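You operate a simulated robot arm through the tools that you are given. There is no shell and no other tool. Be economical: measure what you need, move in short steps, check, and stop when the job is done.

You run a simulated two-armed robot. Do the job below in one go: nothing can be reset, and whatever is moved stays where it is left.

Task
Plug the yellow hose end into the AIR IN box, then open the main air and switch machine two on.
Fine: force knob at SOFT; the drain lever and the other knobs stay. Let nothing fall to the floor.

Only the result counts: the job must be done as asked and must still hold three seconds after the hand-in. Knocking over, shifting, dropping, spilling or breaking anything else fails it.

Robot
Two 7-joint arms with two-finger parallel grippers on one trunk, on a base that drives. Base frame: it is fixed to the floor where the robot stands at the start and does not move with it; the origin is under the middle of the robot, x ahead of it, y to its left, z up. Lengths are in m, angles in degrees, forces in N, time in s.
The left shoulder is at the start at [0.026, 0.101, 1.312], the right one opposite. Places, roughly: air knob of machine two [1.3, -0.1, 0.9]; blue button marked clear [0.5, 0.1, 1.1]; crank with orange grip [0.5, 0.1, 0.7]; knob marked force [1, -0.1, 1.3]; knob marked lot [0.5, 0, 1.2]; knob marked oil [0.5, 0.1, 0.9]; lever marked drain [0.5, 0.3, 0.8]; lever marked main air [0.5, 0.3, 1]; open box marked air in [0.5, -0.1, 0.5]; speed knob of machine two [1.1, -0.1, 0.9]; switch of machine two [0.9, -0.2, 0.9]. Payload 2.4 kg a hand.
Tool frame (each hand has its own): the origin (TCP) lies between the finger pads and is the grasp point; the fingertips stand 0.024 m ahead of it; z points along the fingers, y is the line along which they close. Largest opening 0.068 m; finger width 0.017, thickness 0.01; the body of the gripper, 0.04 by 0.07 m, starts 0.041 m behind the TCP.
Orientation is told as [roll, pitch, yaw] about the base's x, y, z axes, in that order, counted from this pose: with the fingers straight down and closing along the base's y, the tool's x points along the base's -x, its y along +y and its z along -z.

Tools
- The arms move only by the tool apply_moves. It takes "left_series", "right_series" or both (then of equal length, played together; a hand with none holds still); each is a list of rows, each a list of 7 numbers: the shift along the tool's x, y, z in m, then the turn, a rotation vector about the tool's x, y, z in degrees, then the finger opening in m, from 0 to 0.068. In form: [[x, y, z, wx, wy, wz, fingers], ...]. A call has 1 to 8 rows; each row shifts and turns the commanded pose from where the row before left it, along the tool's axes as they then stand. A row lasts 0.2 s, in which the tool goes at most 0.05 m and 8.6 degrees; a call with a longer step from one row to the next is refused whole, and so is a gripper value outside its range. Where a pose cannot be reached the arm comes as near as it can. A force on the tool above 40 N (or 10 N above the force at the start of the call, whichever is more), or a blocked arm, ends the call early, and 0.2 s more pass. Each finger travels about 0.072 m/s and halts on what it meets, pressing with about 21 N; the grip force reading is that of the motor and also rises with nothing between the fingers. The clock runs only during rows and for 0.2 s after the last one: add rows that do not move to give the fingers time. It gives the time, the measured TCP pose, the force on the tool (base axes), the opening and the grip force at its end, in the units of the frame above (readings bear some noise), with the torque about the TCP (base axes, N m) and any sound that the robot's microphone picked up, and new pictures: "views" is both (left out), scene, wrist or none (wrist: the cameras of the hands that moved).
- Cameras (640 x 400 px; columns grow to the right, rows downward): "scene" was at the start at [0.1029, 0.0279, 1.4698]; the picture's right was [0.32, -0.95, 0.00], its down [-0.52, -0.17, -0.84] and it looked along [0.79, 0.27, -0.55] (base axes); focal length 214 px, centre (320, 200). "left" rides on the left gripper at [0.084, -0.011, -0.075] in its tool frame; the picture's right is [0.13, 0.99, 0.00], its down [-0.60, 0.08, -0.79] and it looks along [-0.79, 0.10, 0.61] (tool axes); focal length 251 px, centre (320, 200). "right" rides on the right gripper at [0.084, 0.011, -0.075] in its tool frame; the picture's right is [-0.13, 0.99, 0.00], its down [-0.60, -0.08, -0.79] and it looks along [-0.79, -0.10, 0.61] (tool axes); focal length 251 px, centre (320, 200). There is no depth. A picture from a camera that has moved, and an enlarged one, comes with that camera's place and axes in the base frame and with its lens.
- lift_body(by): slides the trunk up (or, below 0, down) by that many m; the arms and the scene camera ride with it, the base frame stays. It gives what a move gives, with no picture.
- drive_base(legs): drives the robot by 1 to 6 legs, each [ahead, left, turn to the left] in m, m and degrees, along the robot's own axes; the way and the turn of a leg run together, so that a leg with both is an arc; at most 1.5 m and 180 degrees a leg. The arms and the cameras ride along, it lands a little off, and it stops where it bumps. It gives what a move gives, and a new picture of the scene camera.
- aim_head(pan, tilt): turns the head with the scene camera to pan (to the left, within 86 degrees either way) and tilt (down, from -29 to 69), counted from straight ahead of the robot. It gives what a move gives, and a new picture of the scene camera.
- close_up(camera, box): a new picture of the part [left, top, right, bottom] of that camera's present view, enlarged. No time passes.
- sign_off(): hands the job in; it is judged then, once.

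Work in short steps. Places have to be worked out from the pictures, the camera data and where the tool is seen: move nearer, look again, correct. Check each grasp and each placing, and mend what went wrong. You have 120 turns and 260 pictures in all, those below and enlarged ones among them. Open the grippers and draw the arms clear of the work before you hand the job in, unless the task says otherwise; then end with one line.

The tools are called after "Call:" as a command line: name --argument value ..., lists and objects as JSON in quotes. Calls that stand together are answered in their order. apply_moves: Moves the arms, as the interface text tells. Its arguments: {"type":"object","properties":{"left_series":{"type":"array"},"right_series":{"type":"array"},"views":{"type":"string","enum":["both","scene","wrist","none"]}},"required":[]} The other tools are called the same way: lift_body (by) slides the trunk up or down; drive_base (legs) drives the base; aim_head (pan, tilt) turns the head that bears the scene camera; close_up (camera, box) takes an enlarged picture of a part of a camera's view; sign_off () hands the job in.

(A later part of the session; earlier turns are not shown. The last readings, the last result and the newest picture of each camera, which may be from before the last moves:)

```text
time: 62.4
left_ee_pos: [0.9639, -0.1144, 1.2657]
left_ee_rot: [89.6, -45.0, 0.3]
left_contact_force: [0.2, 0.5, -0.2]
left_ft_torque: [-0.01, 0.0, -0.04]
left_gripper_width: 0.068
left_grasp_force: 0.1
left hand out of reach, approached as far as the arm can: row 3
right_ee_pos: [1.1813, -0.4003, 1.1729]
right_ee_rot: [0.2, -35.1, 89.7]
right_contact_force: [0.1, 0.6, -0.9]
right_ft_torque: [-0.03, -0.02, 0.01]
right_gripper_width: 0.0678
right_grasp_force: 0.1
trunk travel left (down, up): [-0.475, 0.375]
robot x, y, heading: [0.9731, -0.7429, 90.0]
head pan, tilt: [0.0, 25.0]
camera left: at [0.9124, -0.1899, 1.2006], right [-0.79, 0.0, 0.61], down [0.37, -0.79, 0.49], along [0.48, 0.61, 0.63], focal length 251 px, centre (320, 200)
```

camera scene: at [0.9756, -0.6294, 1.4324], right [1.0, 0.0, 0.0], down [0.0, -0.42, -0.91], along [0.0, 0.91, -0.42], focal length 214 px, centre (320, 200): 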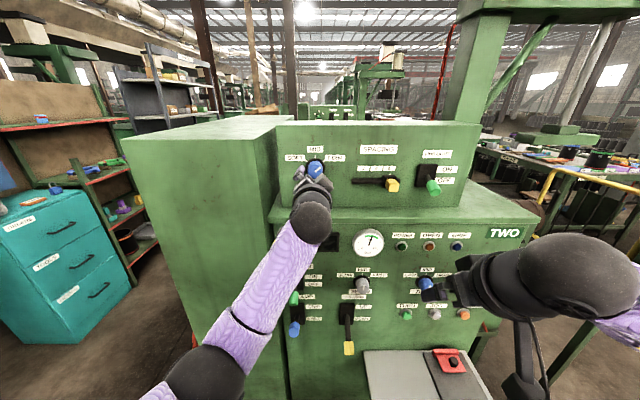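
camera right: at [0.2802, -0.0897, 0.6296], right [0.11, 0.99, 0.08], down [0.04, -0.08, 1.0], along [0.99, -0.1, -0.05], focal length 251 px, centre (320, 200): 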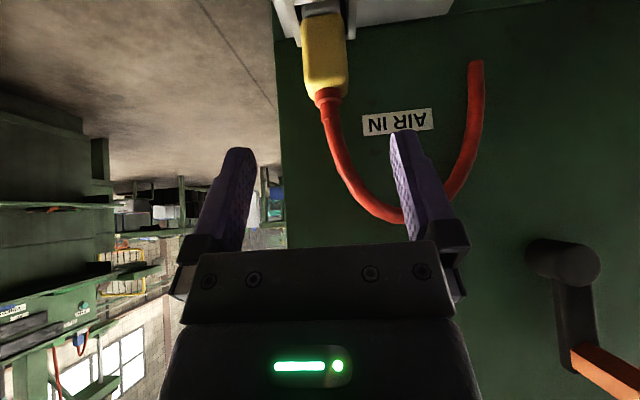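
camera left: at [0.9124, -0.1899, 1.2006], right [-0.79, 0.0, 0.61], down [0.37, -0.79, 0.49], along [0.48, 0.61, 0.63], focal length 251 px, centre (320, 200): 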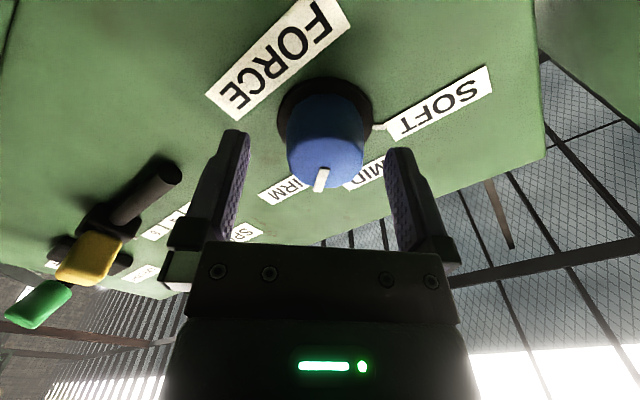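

The arm is at its limit. I back the hand off 0.07, drive 0.06 m closer, then continue.

Call:
apply_moves --left_series '[[0, 0, -0.035, 0, 0, 0, 0.068], [0, 0, -0.035, 0, 0, 0, 0.068]]' --views "none"

Call:
drive_base --legs '[[0.06, 0, 0]]'

Call:
close_up --camera "left" --box '[0, 0, 640, 400]'

```text
time: 63.0
left_ee_pos: [0.962, -0.1859, 1.267]
left_ee_rot: [89.5, -44.8, 0.5]
left_contact_force: [0.6, -0.2, 0.1]
left_ft_torque: [-0.03, 0.02, 0.04]
left_gripper_width: 0.0678
left_grasp_force: 0.2
right_ee_pos: [1.181, -0.4011, 1.173]
right_ee_rot: [0.2, -35.0, 89.8]
right_contact_force: [0.4, 0.3, -0.2]
right_ft_torque: [-0.04, -0.01, 0.01]
right_gripper_width: 0.068
right_grasp_force: 0.2
trunk travel left (down, up): [-0.475, 0.375]
robot x, y, heading: [0.9766, -0.7459, 89.9]
head pan, tilt: [0.0, 25.0]
```

```text
time: 64.0
left_ee_pos: [0.9617, -0.1231, 1.2683]
left_ee_rot: [89.6, -44.9, 0.5]
left_contact_force: [-0.7, 0.0, 0.9]
left_ft_torque: [0.01, -0.01, 0.02]
left_gripper_width: 0.0678
left_grasp_force: 0.2
right_ee_pos: [1.1799, -0.3397, 1.1725]
right_ee_rot: [0.2, -35.0, 89.9]
right_contact_force: [-0.7, -0.3, -0.4]
right_ft_torque: [-0.02, -0.02, -0.03]
right_gripper_width: 0.0681
right_grasp_force: 0.0
trunk travel left (down, up): [-0.475, 0.375]
robot x, y, heading: [0.9752, -0.6849, 90.0]
head pan, tilt: [0.0, 25.0]
camera scene: at [0.9756, -0.5691, 1.4323], right [1.0, 0.0, 0.0], down [0.0, -0.42, -0.91], along [0.0, 0.91, -0.42], focal length 214 px, centre (320, 200)
```

scene: 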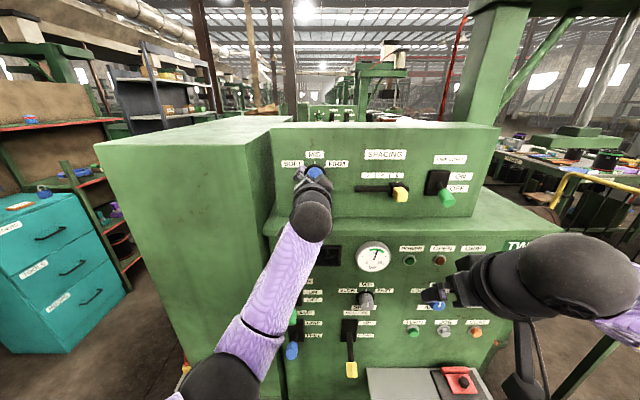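

```text
1.00 times, centred on (320, 200) of left (not enlarged: the box is as wide or as high as the picture)
camera zoom: at [0.9098, -0.1998, 1.2024], right [-0.79, 0.0, 0.61], down [0.37, -0.79, 0.49], along [0.48, 0.61, 0.62], focal length 251 px, centre (320, 200)
```

zoom: 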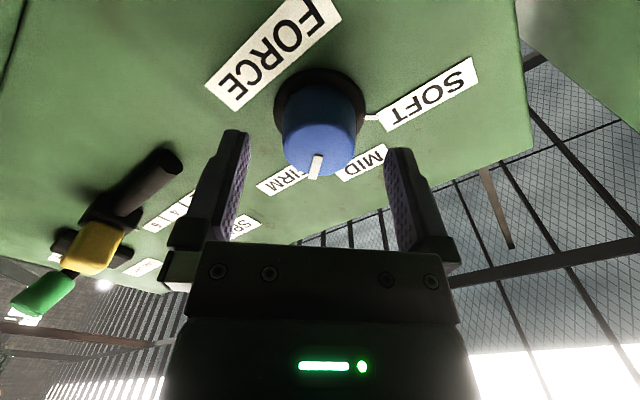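

Centred on the knob. Forward 0.022, then close on it.

Call:
apply_moves --left_series '[[0, 0, 0.011, 0, 0, 0, 0.068], [0, 0, 0.01, 0, 0, 0, 0.068], [0, 0, 0, 0, 0, 0, 0.02], [0, 0, 0, 0, 0, 0, 0.02], [0, 0, 0, 0, 0, 0, 0.02], [0, 0, 0, 0, 0, 0, 0.02]]' --views "wrist"

```text
time: 65.4
left_ee_pos: [0.9624, -0.1031, 1.2682]
left_ee_rot: [89.6, -45.0, 0.4]
left_contact_force: [-0.8, 1.4, 2.5]
left_ft_torque: [0.01, -0.02, -0.04]
left_gripper_width: 0.0403
left_grasp_force: 45.5
right_ee_pos: [1.1809, -0.3407, 1.1734]
right_ee_rot: [0.1, -35.0, 89.8]
right_contact_force: [0.0, -0.5, 0.9]
right_ft_torque: [-0.01, 0.03, 0.02]
right_gripper_width: 0.0681
right_grasp_force: 0.0
trunk travel left (down, up): [-0.475, 0.375]
robot x, y, heading: [0.9777, -0.6835, 89.5]
head pan, tilt: [0.0, 25.0]
camera left: at [0.9095, -0.1793, 1.2018], right [-0.79, 0.0, 0.61], down [0.37, -0.79, 0.49], along [0.48, 0.61, 0.62], focal length 251 px, centre (320, 200)
```

left: 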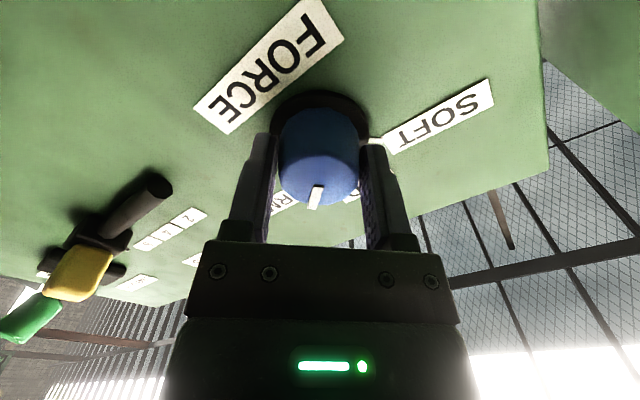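

Gripped at 0.040 m. I turn counter-clockwise (negative about tool z), first 48°.

Call:
apply_moves --left_series '[[0, 0, 0, 0, 0, -8, 0.02], [0, 0, 0, 0, 0, -8, 0.02], [0, 0, 0, 0, 0, -8, 0.02], [0, 0, 0, 0, 0, -8, 0.02], [0, 0, 0, 0, 0, -8, 0.02], [0, 0, 0, 0, 0, -8, 0.02], [0, 0, 0, 0, 0, 0, 0.02]]' --views "wrist"

```text
time: 67.0
left_ee_pos: [0.9652, -0.1035, 1.266]
left_ee_rot: [-80.3, -86.9, 170.3]
left_contact_force: [9.4, -8.5, -16.0]
left_ft_torque: [-1.4, 0.02, -0.47]
left_gripper_width: 0.04
left_grasp_force: 45.2
right_ee_pos: [1.1822, -0.34, 1.1724]
right_ee_rot: [0.3, -35.1, 89.7]
right_contact_force: [0.4, -0.3, -0.2]
right_ft_torque: [0.05, -0.01, 0.02]
right_gripper_width: 0.0678
right_grasp_force: 0.0
trunk travel left (down, up): [-0.475, 0.375]
robot x, y, heading: [0.9761, -0.6856, 89.8]
head pan, tilt: [0.0, 25.0]
camera left: at [0.979, -0.1796, 1.1849], right [-0.98, 0.0, -0.18], down [-0.11, -0.79, 0.61], along [-0.14, 0.62, 0.77], focal length 251 px, centre (320, 200)
```

left: 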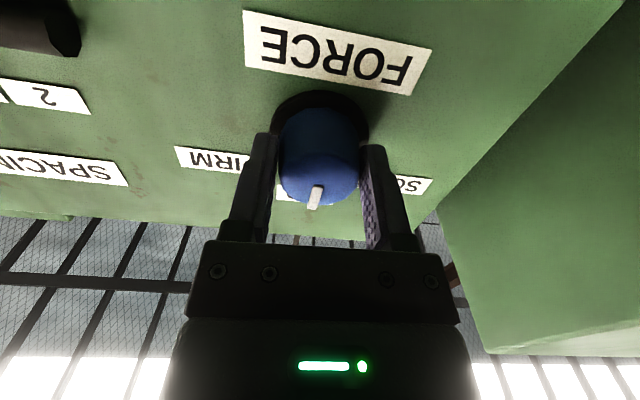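

Pointer follows the fingers. I continue another 50°.

Call:
apply_moves --left_series '[[0, 0, 0, 0, 0, -8, 0.02], [0, 0, 0, 0, 0, -8, 0.02], [0, 0, 0, 0, 0, -8, 0.02], [0, 0, 0, 0, 0, -8, 0.02], [0, 0, 0, 0, 0, -8, 0.02], [0, 0, 0, 0, 0, -8, 0.02], [0, 0, 0, 0, 0, -2, 0.02], [0, 0, 0, 0, 0, 0, 0.02]]' --views "both"

Call:
close_up --camera "scene" --box '[260, 130, 380, 210]'

```text
time: 68.8
left_ee_pos: [0.9654, -0.1037, 1.2685]
left_ee_rot: [-89.6, -37.2, 179.8]
left_contact_force: [18.3, -6.1, -17.8]
left_ft_torque: [-0.49, -0.02, -0.88]
left_gripper_width: 0.0397
left_grasp_force: 45.5
right_ee_pos: [1.1836, -0.3404, 1.1713]
right_ee_rot: [0.4, -34.9, 89.6]
right_contact_force: [0.4, -0.5, -0.1]
right_ft_torque: [0.02, 0.01, -0.03]
right_gripper_width: 0.068
right_grasp_force: 0.1
trunk travel left (down, up): [-0.475, 0.375]
robot x, y, heading: [0.9772, -0.6847, 89.9]
head pan, tilt: [0.0, 25.0]
camera scene: at [0.9797, -0.5695, 1.4323], right [1.0, 0.0, 0.0], down [0.0, -0.42, -0.91], along [0.0, 0.91, -0.42], focal length 214 px, centre (320, 200)
camera left: at [1.039, -0.1789, 1.2279], right [-0.5, -0.01, -0.87], down [-0.53, -0.79, 0.31], along [-0.69, 0.61, 0.39], focal length 251 px, centre (320, 200)
```

scene: 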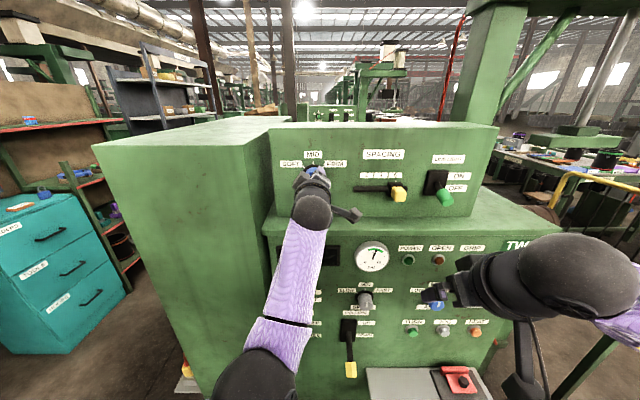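
left: 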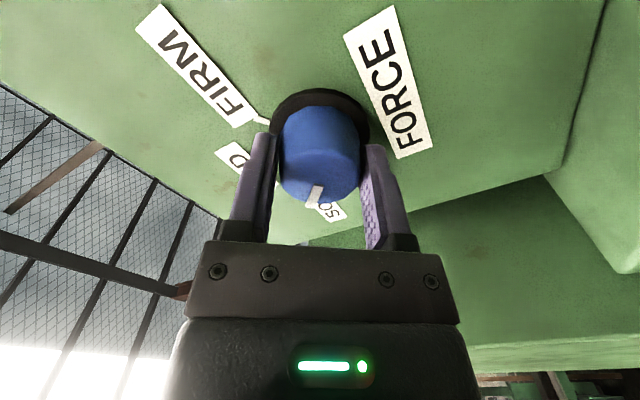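

```text
5.00 times, centred on (320, 170) of scene
camera zoom: at [0.9797, -0.5695, 1.4323], right [1.0, 0.0, 0.0], down [0.0, -0.42, -0.91], along [0.0, 0.91, -0.42], focal length 1072 px, centre (320, 350)
```

zoom: 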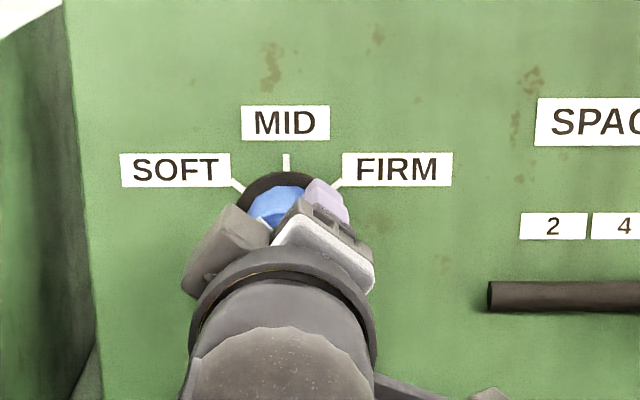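

Turned ≈98°. I open and back off to read the pointer.

Call:
apply_moves --left_series '[[0, 0, 0, 0, 0, 0, 0.068], [0, 0, 0, 0, 0, 0, 0.068], [0, 0, -0.03, 0, 0, 0, 0.068], [0, 0, -0.04, 0, 0, 0, 0.068], [0.04, 0, -0.02, 0, 0, 0, 0.068]]' --views "wrist"

Call:
close_up --camera "scene" --box '[260, 130, 380, 210]'

```text
time: 70.0
left_ee_pos: [0.9909, -0.1931, 1.2481]
left_ee_rot: [-90.0, -37.2, -179.7]
left_contact_force: [0.3, -0.7, 0.4]
left_ft_torque: [-0.04, 0.05, 0.02]
left_gripper_width: 0.068
left_grasp_force: 0.1
right_ee_pos: [1.1807, -0.3418, 1.1732]
right_ee_rot: [0.1, -35.1, 89.9]
right_contact_force: [-1.0, -0.3, 0.0]
right_ft_torque: [0.02, -0.03, -0.02]
right_gripper_width: 0.0678
right_grasp_force: 0.0
trunk travel left (down, up): [-0.475, 0.375]
robot x, y, heading: [0.9753, -0.6832, 90.2]
head pan, tilt: [0.0, 25.0]
camera left: at [1.0651, -0.2688, 1.2066], right [-0.5, 0.0, -0.87], down [-0.52, -0.8, 0.3], along [-0.69, 0.6, 0.39], focal length 251 px, centre (320, 200)
```

left: 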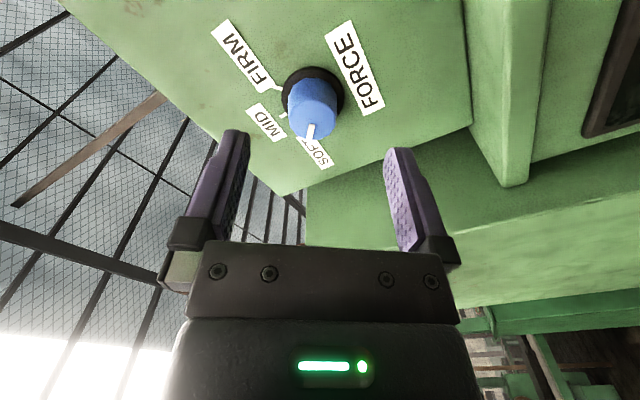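

```text
5.00 times, centred on (320, 170) of scene
camera zoom: at [0.9759, -0.5704, 1.4324], right [1.0, 0.0, 0.0], down [0.0, -0.42, -0.91], along [0.0, 0.91, -0.42], focal length 1072 px, centre (320, 350)
```

zoom: 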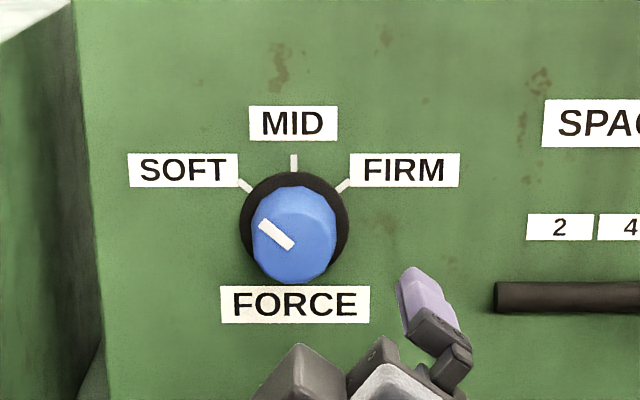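

FORCE is at SOFT. Now the POWER lever (handle ≈ [0.896, -0.17, 0.89]): I retract and re-level the left hand, back the base off 0.2 m, lower the trunk.

Call:
apply_moves --left_series '[[0, 0, -0.04, 0, 0, 7.6, 0.068], [0, 0, -0.04, 0, 0, 7.6, 0.068], [0, 0, 0, 0, 0, 7.6, 0.068], [0, 0, 0, 0, 0, 7.6, 0.05], [0, 0, 0, 0, 0, 7.6, 0.05], [0, 0, 0, 0, 0, 7.6, 0.05], [0, 0, 0, 0, 0, 7.6, 0.05]]' --views "none"

Call:
drive_base --legs '[[-0.2, 0, 0]]'

Call:
lift_body --by -0.3

Call:
aim_head --pan 0 --tilt 20

Call:
close_up --camera "left" --box '[0, 0, 640, 400]'

```text
time: 70.7
left_ee_pos: [0.9851, -0.2717, 1.3156]
left_ee_rot: [-107.7, -53.1, -164.1]
left_contact_force: [0.2, -0.3, 0.5]
left_ft_torque: [0.01, -0.02, 0.0]
left_gripper_width: 0.0679
left_grasp_force: 0.0
right_ee_pos: [1.1807, -0.3409, 1.1725]
right_ee_rot: [0.1, -35.1, 89.9]
right_contact_force: [-0.7, 0.0, 0.3]
right_ft_torque: [-0.03, 0.03, -0.05]
right_gripper_width: 0.0678
right_grasp_force: 0.1
trunk travel left (down, up): [-0.475, 0.375]
robot x, y, heading: [0.9775, -0.6851, 89.7]
head pan, tilt: [0.0, 25.0]
stopped in row 3 (left hand): the arm was blocked; the commanded pose is now the measured one
```

```text
time: 72.3
left_ee_pos: [0.9844, -0.4767, 1.316]
left_ee_rot: [-107.6, -53.1, -164.2]
left_contact_force: [1.6, -0.9, 0.4]
left_ft_torque: [0.02, -0.01, -0.03]
left_gripper_width: 0.0678
left_grasp_force: 0.0
right_ee_pos: [1.1796, -0.5452, 1.174]
right_ee_rot: [0.2, -35.2, 90.0]
right_contact_force: [-0.2, -0.1, 0.0]
right_ft_torque: [0.04, 0.0, 0.0]
right_gripper_width: 0.0681
right_grasp_force: 0.2
trunk travel left (down, up): [-0.475, 0.375]
robot x, y, heading: [0.9711, -0.8832, 90.2]
head pan, tilt: [0.0, 25.0]
camera scene: at [0.9754, -0.7744, 1.4325], right [1.0, 0.0, 0.0], down [0.0, -0.42, -0.91], along [0.0, 0.91, -0.42], focal length 214 px, centre (320, 200)
```

scene: 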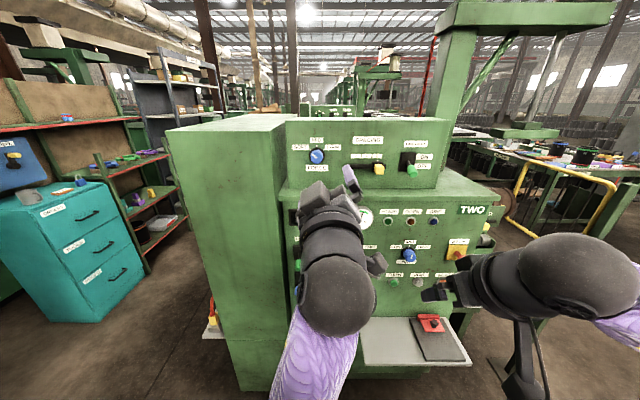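

```text
time: 75.3
left_ee_pos: [0.9844, -0.4759, 1.0145]
left_ee_rot: [-107.7, -53.3, -163.9]
left_contact_force: [-0.2, -0.2, 0.1]
left_ft_torque: [0.03, 0.01, -0.02]
left_gripper_width: 0.0684
left_grasp_force: 0.0
right_ee_pos: [1.1787, -0.5408, 0.8686]
right_ee_rot: [0.2, -34.1, 89.9]
right_contact_force: [-0.2, 0.8, 0.1]
right_ft_torque: [-0.02, 0.0, -0.02]
right_gripper_width: 0.0681
right_grasp_force: 0.0
trunk travel left (down, up): [-0.175, 0.675]
robot x, y, heading: [0.9776, -0.893, 90.3]
head pan, tilt: [0.0, 25.0]
```

```text
time: 76.0
left_ee_pos: [0.9837, -0.4757, 1.0142]
left_ee_rot: [-107.7, -53.2, -163.9]
left_contact_force: [0.4, 0.3, -0.1]
left_ft_torque: [0.03, -0.01, -0.01]
left_gripper_width: 0.068
left_grasp_force: 0.1
right_ee_pos: [1.179, -0.5413, 0.8682]
right_ee_rot: [0.2, -34.2, 90.0]
right_contact_force: [0.5, -0.3, 0.1]
right_ft_torque: [0.01, -0.02, -0.01]
right_gripper_width: 0.0679
right_grasp_force: 0.2
trunk travel left (down, up): [-0.175, 0.675]
robot x, y, heading: [0.976, -0.8862, 90.3]
head pan, tilt: [0.0, 20.0]
camera scene: at [0.9753, -0.7158, 1.1369], right [1.0, 0.0, 0.0], down [0.0, -0.34, -0.94], along [0.0, 0.94, -0.34], focal length 214 px, centre (320, 200)
```

scene: 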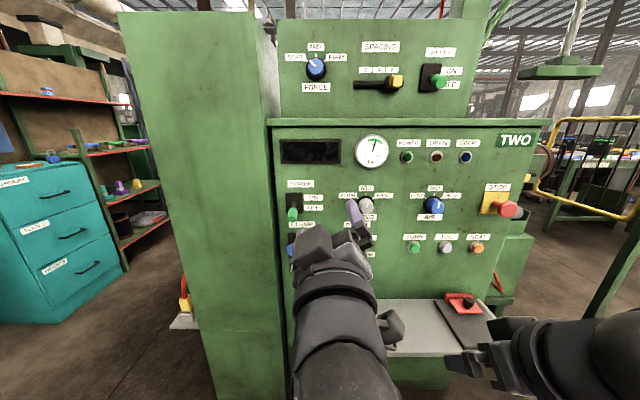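

```text
1.00 times, centred on (320, 200) of left (not enlarged: the box is as wide or as high as the picture)
camera zoom: at [1.043, -0.5369, 0.9407], right [-0.74, 0.1, -0.67], down [-0.39, -0.87, 0.3], along [-0.55, 0.48, 0.68], focal length 251 px, centre (320, 200)
```

zoom: 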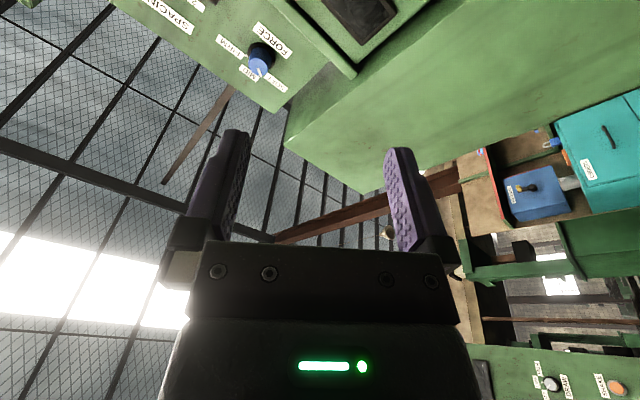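

The arm got blocked mid-roll earlier (no contact force). With free room now, I finish rolling back level (+35° about tool z) while moving slightly forward.

Call:
apply_moves --left_series '[[0, 0, 0.015, 0, 0, 7, 0.05], [0, 0, 0.015, 0, 0, 7, 0.05], [0, 0, 0.01, 0, 0, 7, 0.05], [0, 0, 0.01, 0, 0, 7, 0.05], [0, 0, 0, 0, 0, 7, 0.05]]' --views "none"

```text
time: 77.2
left_ee_pos: [0.9837, -0.4269, 1.0232]
left_ee_rot: [-177.6, -79.6, -90.9]
left_contact_force: [0.0, 0.5, 0.1]
left_ft_torque: [-0.01, -0.01, 0.01]
left_gripper_width: 0.0502
left_grasp_force: 0.2
right_ee_pos: [1.1798, -0.541, 0.8695]
right_ee_rot: [0.2, -34.3, 89.9]
right_contact_force: [0.3, -0.3, -0.5]
right_ft_torque: [-0.01, 0.03, 0.01]
right_gripper_width: 0.0679
right_grasp_force: 0.0
trunk travel left (down, up): [-0.175, 0.675]
robot x, y, heading: [0.9741, -0.892, 89.8]
head pan, tilt: [0.0, 20.0]
```

Level in roll. I remove the 10° upward tilt and move to in front of the POWER lever, ~[0.896, -0.36, 0.90].

Call:
apply_moves --left_series '[[0, 0, 0, 0, 5, 0, 0.05], [0, 0, 0, 0, 5, 0, 0.05], [0.031, 0.022, 0.016, 0, 0, 0, 0.05], [0.031, 0.022, 0.016, 0, 0, 0, 0.05], [0.031, 0.022, 0.016, 0, 0, 0, 0.05], [0.031, 0.022, 0.016, 0, 0, 0, 0.05]]' --views "both"

Call:
close_up --camera "scene" --box '[260, 160, 380, 260]'

```text
time: 78.6
left_ee_pos: [0.891, -0.3661, 0.9001]
left_ee_rot: [-129.4, -89.3, -139.1]
left_contact_force: [-1.2, -0.3, 0.1]
left_ft_torque: [0.02, 0.02, 0.01]
left_gripper_width: 0.0502
left_grasp_force: 0.1
right_ee_pos: [1.1792, -0.5399, 0.8684]
right_ee_rot: [0.2, -34.2, 89.9]
right_contact_force: [0.7, -1.0, 0.1]
right_ft_torque: [0.0, 0.0, 0.01]
right_gripper_width: 0.0681
right_grasp_force: 0.0
trunk travel left (down, up): [-0.175, 0.675]
robot x, y, heading: [0.9723, -0.8875, 90.3]
head pan, tilt: [0.0, 20.0]
camera scene: at [0.9753, -0.7158, 1.1369], right [1.0, 0.0, 0.0], down [0.0, -0.34, -0.94], along [0.0, 0.94, -0.34], focal length 214 px, centre (320, 200)
camera left: at [0.9046, -0.4402, 0.8167], right [-0.99, -0.02, -0.14], down [-0.06, -0.8, 0.6], along [-0.13, 0.6, 0.79], focal length 251 px, centre (320, 200)
```

scene: 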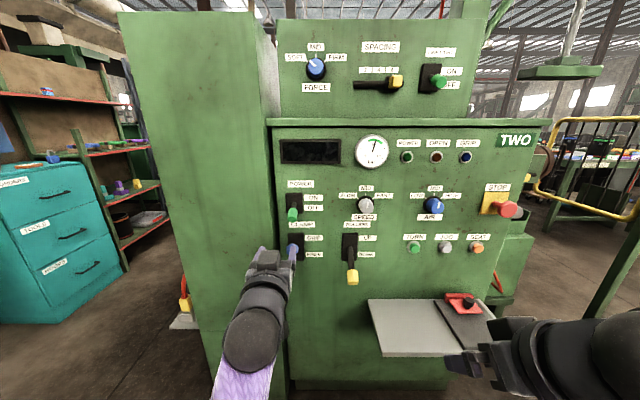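
left: 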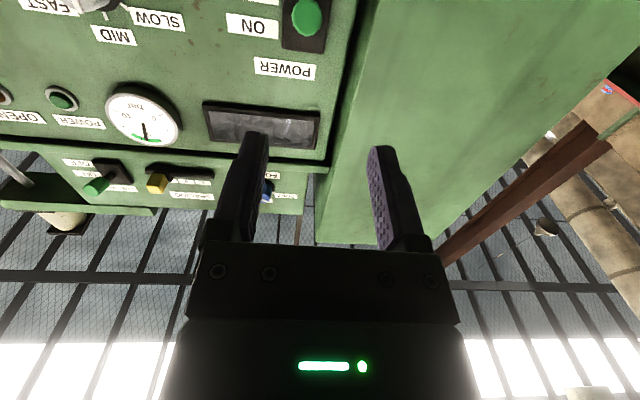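

```text
4.00 times, centred on (320, 210) of scene
camera zoom: at [0.9753, -0.7158, 1.1369], right [1.0, 0.0, 0.0], down [0.0, -0.34, -0.94], along [0.0, 0.94, -0.34], focal length 858 px, centre (320, 160)
```

zoom: 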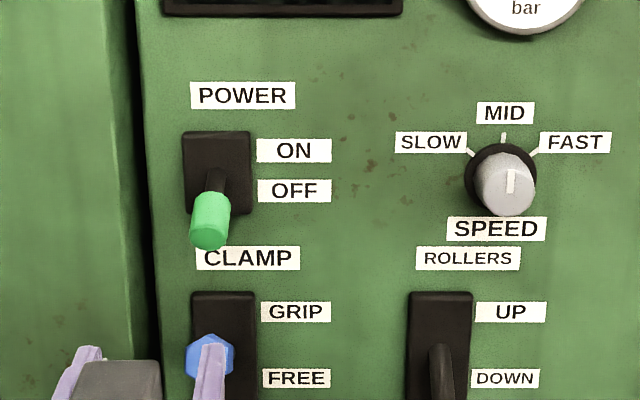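

Handle end ≈ [0.898, -0.191, 0.893]; the CLAMP lever below and the cabinet edge to the left (x≈0.853) leave little room. So I tilt the fingers 35° down (keeps the camera clear) and narrow the opening, going to a pre-grasp above and in front.

Call:
apply_moves --left_series '[[0, 0, 0, 0, 7, 0, 0.04], [0, 0, 0, 0, 7, 0, 0.04], [0, 0, 0, 0, 7, 0, 0.04], [0, 0, 0, 0, 7, 0, 0.04], [0, 0, 0, 0, 7, 0, 0.04], [-0.035, -0.003, 0.024, 0, 0, 0, 0.04], [-0.035, -0.003, 0.024, 0, 0, 0, 0.04], [-0.034, -0.002, 0.015, 0, 0, 0, 0.04]]' --views "both"

Call:
close_up --camera "scene" --box '[260, 160, 380, 260]'

```text
time: 80.4
left_ee_pos: [0.9005, -0.2535, 0.9498]
left_ee_rot: [-1.1, -55.4, 92.4]
left_contact_force: [1.4, 0.7, 0.2]
left_ft_torque: [0.03, -0.01, -0.01]
left_gripper_width: 0.0401
left_grasp_force: 0.1
right_ee_pos: [1.1786, -0.5412, 0.8694]
right_ee_rot: [0.1, -34.1, 89.9]
right_contact_force: [0.0, 0.6, -0.2]
right_ft_torque: [-0.02, -0.02, 0.0]
right_gripper_width: 0.0677
right_grasp_force: 0.0
trunk travel left (down, up): [-0.175, 0.675]
robot x, y, heading: [0.9736, -0.887, 90.3]
head pan, tilt: [0.0, 20.0]
camera scene: at [0.9753, -0.7158, 1.137], right [1.0, 0.0, 0.0], down [0.0, -0.34, -0.94], along [0.0, 0.94, -0.34], focal length 214 px, centre (320, 200)
camera left: at [0.9146, -0.3637, 0.9241], right [-0.99, -0.1, -0.12], down [-0.08, -0.31, 0.95], along [-0.13, 0.94, 0.3], focal length 251 px, centre (320, 200)
```

scene: 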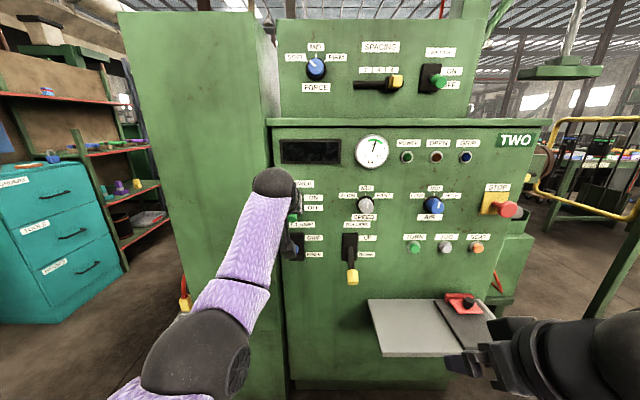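
left: 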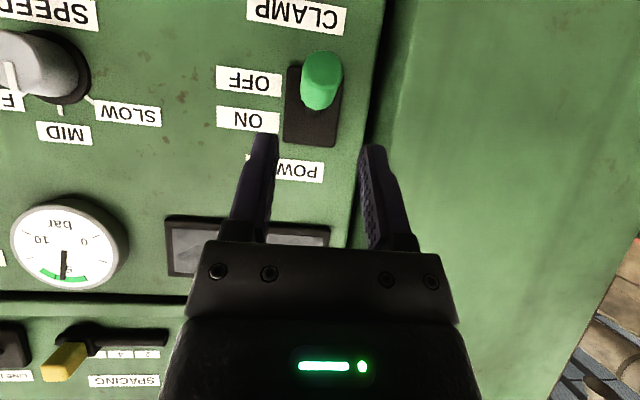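

```text
4.00 times, centred on (320, 210) of scene
camera zoom: at [0.9753, -0.7158, 1.137], right [1.0, 0.0, 0.0], down [0.0, -0.34, -0.94], along [0.0, 0.94, -0.34], focal length 858 px, centre (320, 160)
```

zoom: 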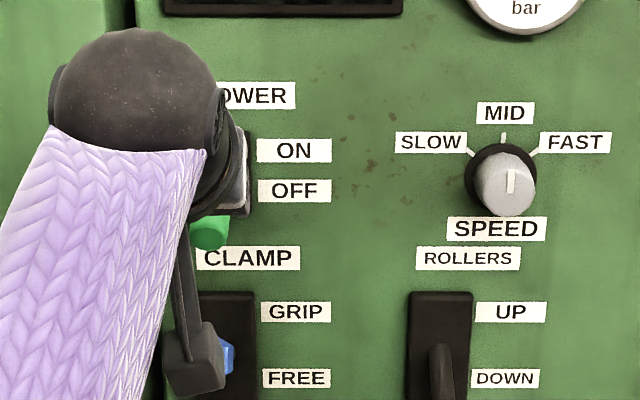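

Handle is lined up between the fingers. I advance 0.083 along the tool axis.

Call:
apply_moves --left_series '[[0.001, 0, 0.03, 0, 0, 0, 0.04], [0.001, 0, 0.03, 0, 0, 0, 0.04], [0.001, 0, 0.023, 0, 0, 0, 0.04], [0, 0, 0, 0, 0, 0, 0.04]]' --views "wrist"

```text
time: 81.4
left_ee_pos: [0.8854, -0.2249, 0.8907]
left_ee_rot: [-1.0, -55.4, 92.4]
left_contact_force: [-0.3, 0.0, -0.2]
left_ft_torque: [-0.01, 0.01, -0.01]
left_gripper_width: 0.0399
left_grasp_force: 0.1
left hand out of reach, approached as far as the arm can: row 1, 2, 3
right_ee_pos: [1.1798, -0.5414, 0.8684]
right_ee_rot: [0.2, -34.3, 89.9]
right_contact_force: [1.2, -0.1, 0.4]
right_ft_torque: [0.0, 0.0, 0.01]
right_gripper_width: 0.0681
right_grasp_force: 0.0
trunk travel left (down, up): [-0.175, 0.675]
robot x, y, heading: [0.9781, -0.8871, 89.9]
head pan, tilt: [0.0, 20.0]
camera left: at [0.8985, -0.3342, 0.8645], right [-0.99, -0.1, -0.12], down [-0.08, -0.31, 0.95], along [-0.13, 0.94, 0.3], focal length 251 px, centre (320, 200)
```

left: 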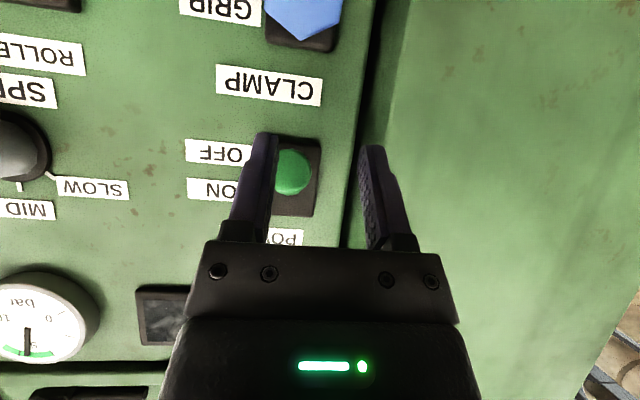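

Reach is short by ~5 cm. I withdraw the hand up and back, drive 0.1 m closer, and look again.

Call:
apply_moves --left_series '[[0, 0, -0.045, 0, 0, 0, 0.04], [0, 0, -0.045, 0, 0, 0, 0.04], [0, 0, -0.045, 0, 0, 0, 0.04], [0, 0, -0.04, 0, 0, 0, 0.04]]' --views "none"

Call:
drive_base --legs '[[0.1, 0, 0]]'

Call:
close_up --camera "left" --box '[0, 0, 640, 400]'

```text
time: 82.4
left_ee_pos: [0.8912, -0.3688, 0.9921]
left_ee_rot: [-0.8, -55.3, 92.2]
left_contact_force: [-0.4, 1.1, -0.2]
left_ft_torque: [0.02, 0.01, 0.0]
left_gripper_width: 0.04
left_grasp_force: 0.1
right_ee_pos: [1.1799, -0.5397, 0.8697]
right_ee_rot: [0.2, -34.2, 89.9]
right_contact_force: [-0.2, -0.7, -0.3]
right_ft_torque: [-0.02, 0.02, -0.01]
right_gripper_width: 0.0681
right_grasp_force: 0.1
trunk travel left (down, up): [-0.175, 0.675]
robot x, y, heading: [0.9722, -0.8896, 89.9]
head pan, tilt: [0.0, 20.0]
```

```text
time: 83.5
left_ee_pos: [0.8939, -0.269, 0.9921]
left_ee_rot: [-0.9, -55.4, 92.1]
left_contact_force: [0.4, -0.2, 0.2]
left_ft_torque: [-0.01, 0.02, 0.03]
left_gripper_width: 0.0397
left_grasp_force: 0.0
right_ee_pos: [1.1807, -0.4437, 0.8697]
right_ee_rot: [0.2, -34.1, 89.7]
right_contact_force: [0.4, -0.2, -0.6]
right_ft_torque: [0.02, 0.02, 0.0]
right_gripper_width: 0.068
right_grasp_force: 0.0
trunk travel left (down, up): [-0.175, 0.675]
robot x, y, heading: [0.9754, -0.789, 89.7]
head pan, tilt: [0.0, 20.0]
camera scene: at [0.976, -0.6174, 1.1369], right [1.0, 0.0, 0.0], down [0.0, -0.34, -0.94], along [0.0, 0.94, -0.34], focal length 214 px, centre (320, 200)
```

scene: 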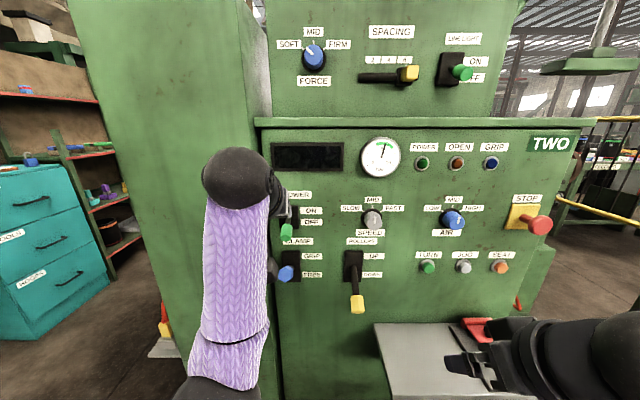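

```text
1.00 times, centred on (320, 200) of left (not enlarged: the box is as wide or as high as the picture)
camera zoom: at [0.9067, -0.379, 0.9671], right [-0.99, -0.1, -0.12], down [-0.08, -0.31, 0.95], along [-0.13, 0.95, 0.3], focal length 251 px, centre (320, 200)
```

zoom: 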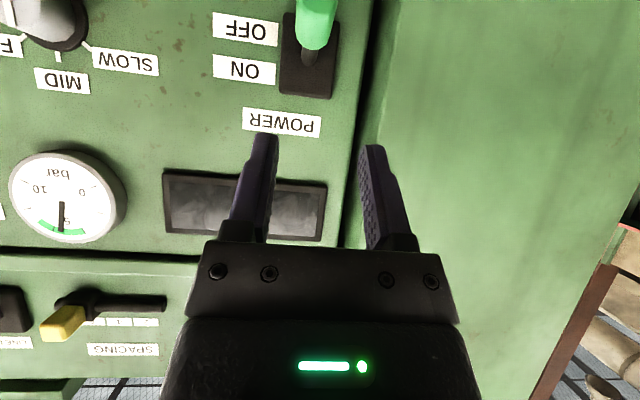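

I align (x +28 mm in tool, y -10 mm) and advance partway.

Call:
apply_moves --left_series '[[0.014, -0.005, 0.03, 0, 0, 0, 0.04], [0.014, -0.005, 0.03, 0, 0, 0, 0.04], [0, 0, 0.015, 0, 0, 0, 0.04]]' --views "wrist"

```text
time: 84.3
left_ee_pos: [0.9018, -0.2225, 0.9274]
left_ee_rot: [-1.1, -55.5, 92.1]
left_contact_force: [-0.2, 0.7, -0.4]
left_ft_torque: [0.02, -0.04, -0.01]
left_gripper_width: 0.0402
left_grasp_force: 0.1
right_ee_pos: [1.1802, -0.4428, 0.8687]
right_ee_rot: [0.2, -34.2, 89.7]
right_contact_force: [0.8, 1.5, -0.1]
right_ft_torque: [-0.02, -0.02, -0.01]
right_gripper_width: 0.0681
right_grasp_force: 0.1
trunk travel left (down, up): [-0.175, 0.675]
robot x, y, heading: [0.9719, -0.7906, 89.9]
head pan, tilt: [0.0, 20.0]
camera left: at [0.9157, -0.3315, 0.901], right [-0.99, -0.1, -0.12], down [-0.08, -0.31, 0.95], along [-0.13, 0.95, 0.3], focal length 251 px, centre (320, 200)
```

left: 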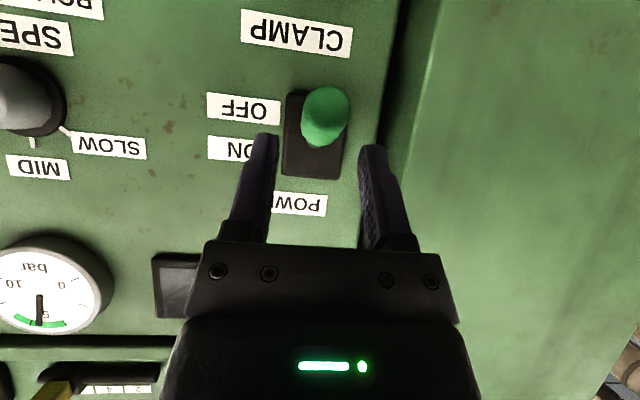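

Well aligned. I advance the final 0.047 and close on the handle.

Call:
apply_moves --left_series '[[0.001, 0, 0.016, 0, 0, 0, 0.04], [0.001, 0, 0.016, 0, 0, 0, 0.04], [0, 0, 0.015, 0, 0, 0, 0.04], [0, 0, 0, 0, 0, 0, 0.015], [0, 0, 0, 0, 0, 0, 0.015], [0, 0, 0, 0, 0, 0, 0.015]]' --views "wrist"

```text
time: 85.7
left_ee_pos: [0.8982, -0.1845, 0.8989]
left_ee_rot: [-1.0, -55.4, 92.2]
left_contact_force: [-13.4, 1.4, 2.5]
left_ft_torque: [0.07, 0.33, -0.32]
left_gripper_width: 0.0265
left_grasp_force: 41.8
right_ee_pos: [1.18, -0.4441, 0.8688]
right_ee_rot: [0.2, -34.2, 89.7]
right_contact_force: [0.3, 1.1, 0.3]
right_ft_torque: [0.0, -0.01, 0.0]
right_gripper_width: 0.0682
right_grasp_force: 0.0
trunk travel left (down, up): [-0.175, 0.675]
robot x, y, heading: [0.9773, -0.7913, 89.9]
head pan, tilt: [0.0, 20.0]
camera left: at [0.9124, -0.2951, 0.8735], right [-0.99, -0.1, -0.12], down [-0.08, -0.31, 0.95], along [-0.13, 0.94, 0.3], focal length 251 px, centre (320, 200)
```

left: 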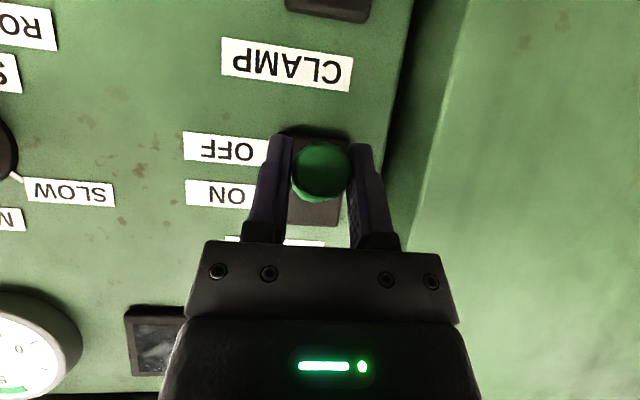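

Handle is held (0.0265 m). I lift it 0.045 in small steps.

Call:
apply_moves --left_series '[[-0.0045, 0, -0.0042, 0, 0, 0, 0.015], [-0.0045, 0, -0.0042, 0, 0, 0, 0.015], [-0.0049, 0, -0.0034, 0, 0, 0, 0.015], [-0.0049, 0, -0.0034, 0, 0, 0, 0.015], [-0.0049, 0, -0.0034, 0, 0, 0, 0.015], [-0.0053, 0, -0.0026, 0, 0, 0, 0.015], [-0.0053, 0, -0.0026, 0, 0, 0, 0.015], [0, 0, 0, 0, 0, 0, 0.015]]' --views "wrist"

Call:
close_up --camera "scene" --box '[220, 120, 420, 240]'

```text
time: 87.5
left_ee_pos: [0.9004, -0.1849, 0.9433]
left_ee_rot: [-1.1, -55.7, 92.2]
left_contact_force: [-15.9, 3.1, 3.4]
left_ft_torque: [0.26, 0.38, 0.18]
left_gripper_width: 0.028
left_grasp_force: 7.8
right_ee_pos: [1.1791, -0.4445, 0.8696]
right_ee_rot: [0.1, -34.2, 89.8]
right_contact_force: [0.0, 0.0, -1.9]
right_ft_torque: [-0.01, 0.0, -0.04]
right_gripper_width: 0.068
right_grasp_force: 0.0
trunk travel left (down, up): [-0.175, 0.675]
robot x, y, heading: [0.9773, -0.788, 89.8]
head pan, tilt: [0.0, 20.0]
heard: click
camera left: at [0.9133, -0.2948, 0.9159], right [-0.99, -0.1, -0.12], down [-0.08, -0.32, 0.95], along [-0.13, 0.94, 0.3], focal length 251 px, centre (320, 200)
```

left: 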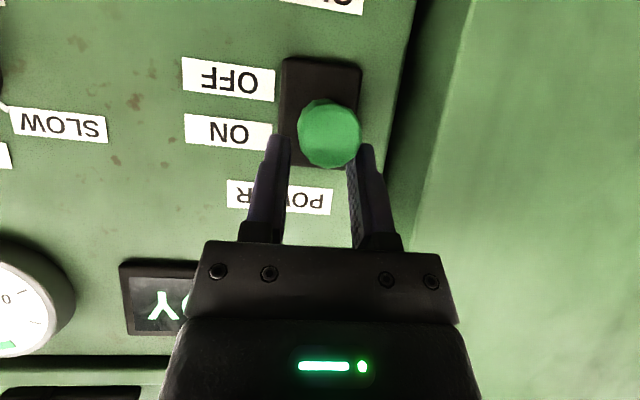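

```text
3.20 times, centred on (320, 180) of scene
camera zoom: at [0.9741, -0.6172, 1.1371], right [1.0, 0.0, 0.0], down [0.0, -0.34, -0.94], along [0.0, 0.94, -0.34], focal length 686 px, centre (320, 264)
```

zoom: 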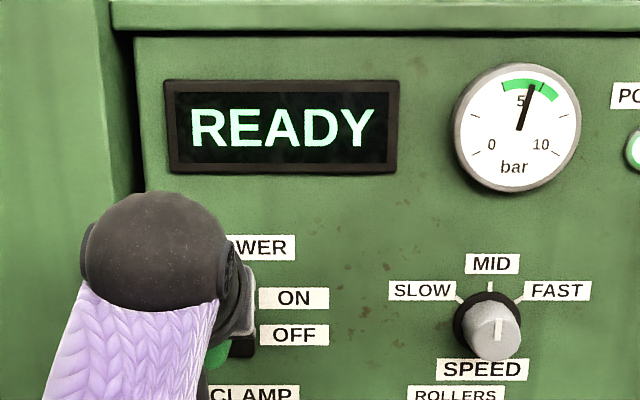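

A click, and the display reads READY; the handle has slipped partly from the fingers, so I open, retreat and check whether the lever rests at its ON stop.

Call:
apply_moves --left_series '[[0, 0, 0, 0, 0, 0, 0.036], [0, 0, 0, 0, 0, 0, 0.04], [0, 0, -0.025, 0, 0, 0, 0.04], [0, 0, -0.035, 0, 0, 0, 0.04]]' --views "wrist"

Call:
close_up --camera "left" --box '[200, 20, 400, 145]'

```text
time: 88.5
left_ee_pos: [0.9025, -0.2351, 0.9742]
left_ee_rot: [-0.8, -55.5, 92.0]
left_contact_force: [0.0, -0.7, 0.1]
left_ft_torque: [-0.03, 0.01, 0.0]
left_gripper_width: 0.0399
left_grasp_force: 0.1
right_ee_pos: [1.1804, -0.4435, 0.8689]
right_ee_rot: [0.1, -34.2, 89.7]
right_contact_force: [-0.3, 1.0, -0.2]
right_ft_torque: [-0.01, -0.01, 0.0]
right_gripper_width: 0.0682
right_grasp_force: 0.1
trunk travel left (down, up): [-0.175, 0.675]
robot x, y, heading: [0.974, -0.7907, 90.0]
head pan, tilt: [0.0, 20.0]
camera left: at [0.9153, -0.3444, 0.9489], right [-0.99, -0.1, -0.11], down [-0.08, -0.31, 0.95], along [-0.13, 0.95, 0.3], focal length 251 px, centre (320, 200)
```

left: 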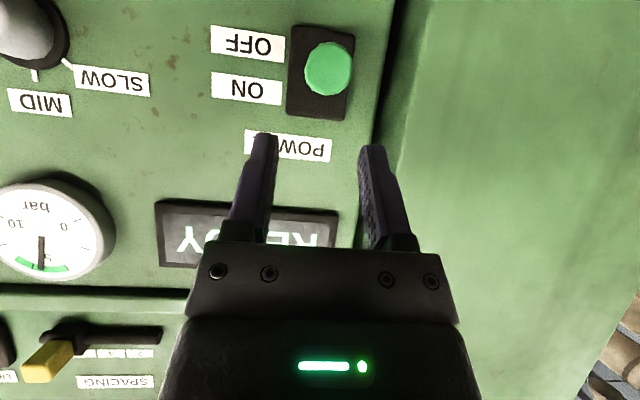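

```text
3.20 times, centred on (300, 82) of left
camera zoom: at [0.9153, -0.3444, 0.9489], right [-0.99, -0.1, -0.11], down [-0.08, -0.31, 0.95], along [-0.13, 0.95, 0.3], focal length 805 px, centre (384, 576)
```

zoom: 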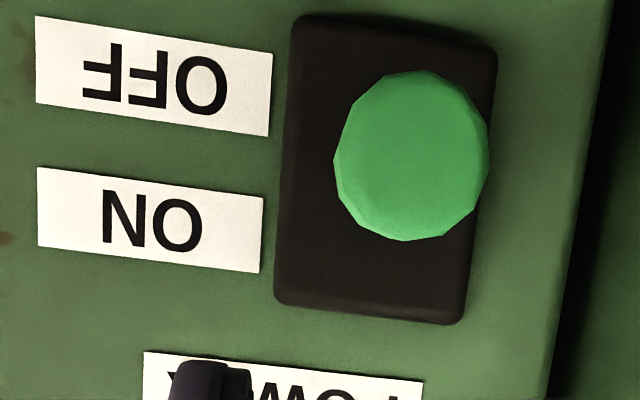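

READY and lit, but the lever is only ~10° above level, not at its stop. I close the fingers, reduce the tilt to 20°, and go beneath the handle to push it fully up.

Call:
apply_moves --left_series '[[0, 0, -0.02, 0, -7.5, 0, 0.02], [0, 0, -0.01, 0, -7.5, 0, 0], [0.042, 0.001, 0, 0, 0, 0, 0], [0.04, 0.001, 0, 0, 0, 0, 0], [0, 0, 0, 0, 0, 0, 0]]' --views "wrist"

Call:
close_up --camera "scene" --box '[220, 180, 380, 300]'

```text
time: 89.7
left_ee_pos: [0.9012, -0.287, 0.9123]
left_ee_rot: [-1.6, -70.3, 92.8]
left_contact_force: [0.6, 0.3, -0.3]
left_ft_torque: [0.05, 0.02, 0.0]
left_gripper_width: 0.0
left_grasp_force: 21.5
right_ee_pos: [1.1808, -0.4428, 0.8687]
right_ee_rot: [0.3, -34.2, 89.7]
right_contact_force: [0.0, 0.3, -0.4]
right_ft_torque: [-0.01, 0.03, 0.02]
right_gripper_width: 0.068
right_grasp_force: 0.0
trunk travel left (down, up): [-0.175, 0.675]
robot x, y, heading: [0.9756, -0.792, 89.9]
head pan, tilt: [0.0, 20.0]
camera left: at [0.9147, -0.3867, 0.859], right [-0.99, -0.07, -0.13], down [-0.07, -0.55, 0.83], along [-0.13, 0.84, 0.54], focal length 251 px, centre (320, 200)
```

left: 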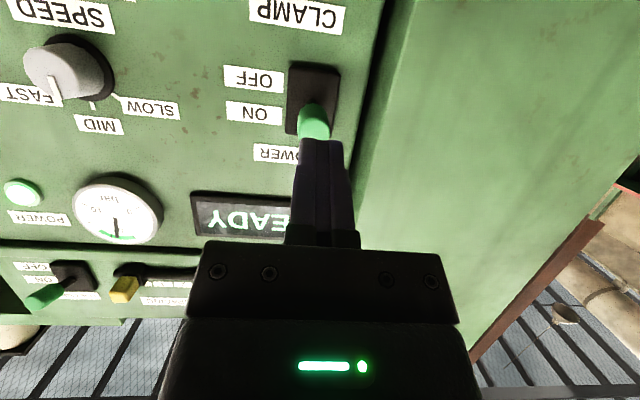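

```text
3.33 times, centred on (300, 240) of scene
camera zoom: at [0.976, -0.6174, 1.137], right [1.0, 0.0, 0.0], down [0.0, -0.34, -0.94], along [0.0, 0.94, -0.34], focal length 715 px, centre (387, 67)
```

zoom: 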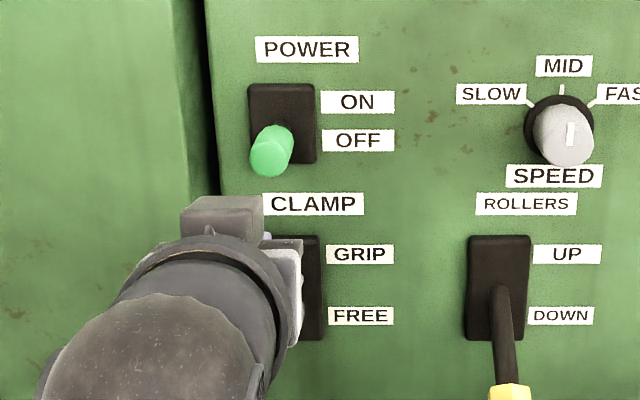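

Lever is about horizontal. I slide the closed fingers beneath it (TCP ≈ [0.901, -0.197, 0.892]).

Call:
apply_moves --left_series '[[0.019, 0, 0.007, 0, 0, 0, 0], [-0.011, 0, 0.028, 0, 0, 0, 0], [-0.011, 0, 0.028, 0, 0, 0, 0], [-0.011, 0, 0.028, 0, 0, 0, 0], [0, 0, 0, 0, 0, 0, 0]]' --views "none"

Call:
close_up --camera "scene" --box '[220, 180, 380, 300]'

Call:
close_up --camera "left" --box '[160, 0, 480, 200]'

```text
time: 90.9
left_ee_pos: [0.9003, -0.1965, 0.8925]
left_ee_rot: [-1.6, -70.4, 92.8]
left_contact_force: [0.3, -0.7, 0.3]
left_ft_torque: [-0.02, 0.0, -0.01]
left_gripper_width: 0.0
left_grasp_force: 21.1
right_ee_pos: [1.1824, -0.4438, 0.8678]
right_ee_rot: [0.2, -34.2, 89.7]
right_contact_force: [0.0, -0.5, 0.0]
right_ft_torque: [0.0, 0.02, -0.01]
right_gripper_width: 0.0679
right_grasp_force: 0.1
trunk travel left (down, up): [-0.175, 0.675]
robot x, y, heading: [0.9726, -0.7882, 89.9]
head pan, tilt: [0.0, 20.0]
```

```text
3.33 times, centred on (300, 240) of scene
camera zoom: at [0.976, -0.6173, 1.1369], right [1.0, 0.0, 0.0], down [0.0, -0.34, -0.94], along [0.0, 0.94, -0.34], focal length 715 px, centre (387, 67)
```

zoom: 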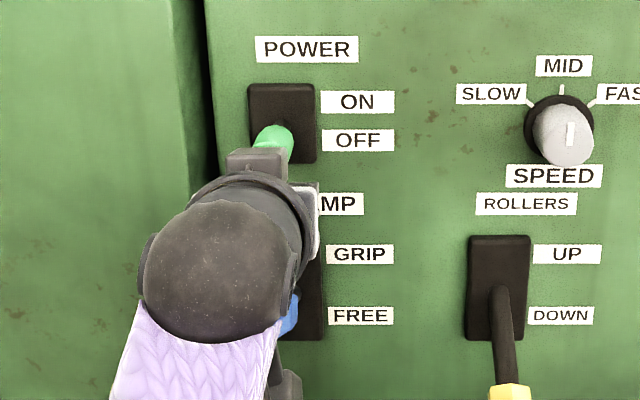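

```text
2.00 times, centred on (320, 100) of left
camera zoom: at [0.914, -0.2961, 0.8397], right [-0.99, -0.07, -0.13], down [-0.07, -0.55, 0.83], along [-0.13, 0.84, 0.54], focal length 503 px, centre (320, 400)
```

zoom: 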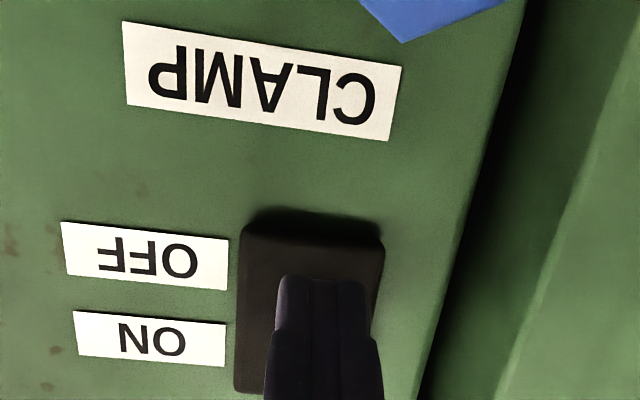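

Fingers are under the handle with no contact. I push up in 6 mm steps until the stop.

Call:
apply_moves --left_series '[[-0.0056, 0, -0.002, 0, 0, 0, 0], [-0.0056, 0, -0.002, 0, 0, 0, 0], [-0.0056, 0, -0.002, 0, 0, 0, 0], [-0.0056, 0, -0.002, 0, 0, 0, 0], [-0.0056, 0, -0.002, 0, 0, 0, 0], [-0.0056, 0, -0.002, 0, 0, 0, 0], [-0.0056, 0, -0.002, 0, 0, 0, 0]]' --views "none"

Call:
close_up --camera "scene" --box '[220, 180, 380, 300]'

```text
time: 92.1
left_ee_pos: [0.9, -0.1977, 0.9173]
left_ee_rot: [-1.5, -69.1, 92.6]
left_contact_force: [-0.5, -3.6, -8.3]
left_ft_torque: [-0.02, -0.05, -0.05]
left_gripper_width: 0.0
left_grasp_force: 20.9
right_ee_pos: [1.1815, -0.443, 0.8692]
right_ee_rot: [0.0, -34.2, 89.7]
right_contact_force: [0.1, -0.5, 0.4]
right_ft_torque: [0.01, 0.03, 0.0]
right_gripper_width: 0.068
right_grasp_force: 0.1
trunk travel left (down, up): [-0.175, 0.675]
robot x, y, heading: [0.9746, -0.7921, 89.8]
head pan, tilt: [0.0, 20.0]
stopped in row 5 (left hand): the force on the tool passed its limit at 47 N (the readings are from after the stop); the commanded pose is now the measured one
```

```text
3.33 times, centred on (300, 240) of scene
camera zoom: at [0.9759, -0.6175, 1.1369], right [1.0, 0.0, 0.0], down [0.0, -0.34, -0.94], along [0.0, 0.94, -0.34], focal length 715 px, centre (387, 67)
```

zoom: 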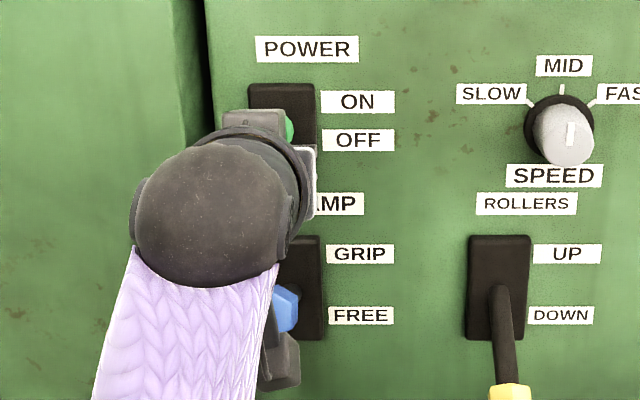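

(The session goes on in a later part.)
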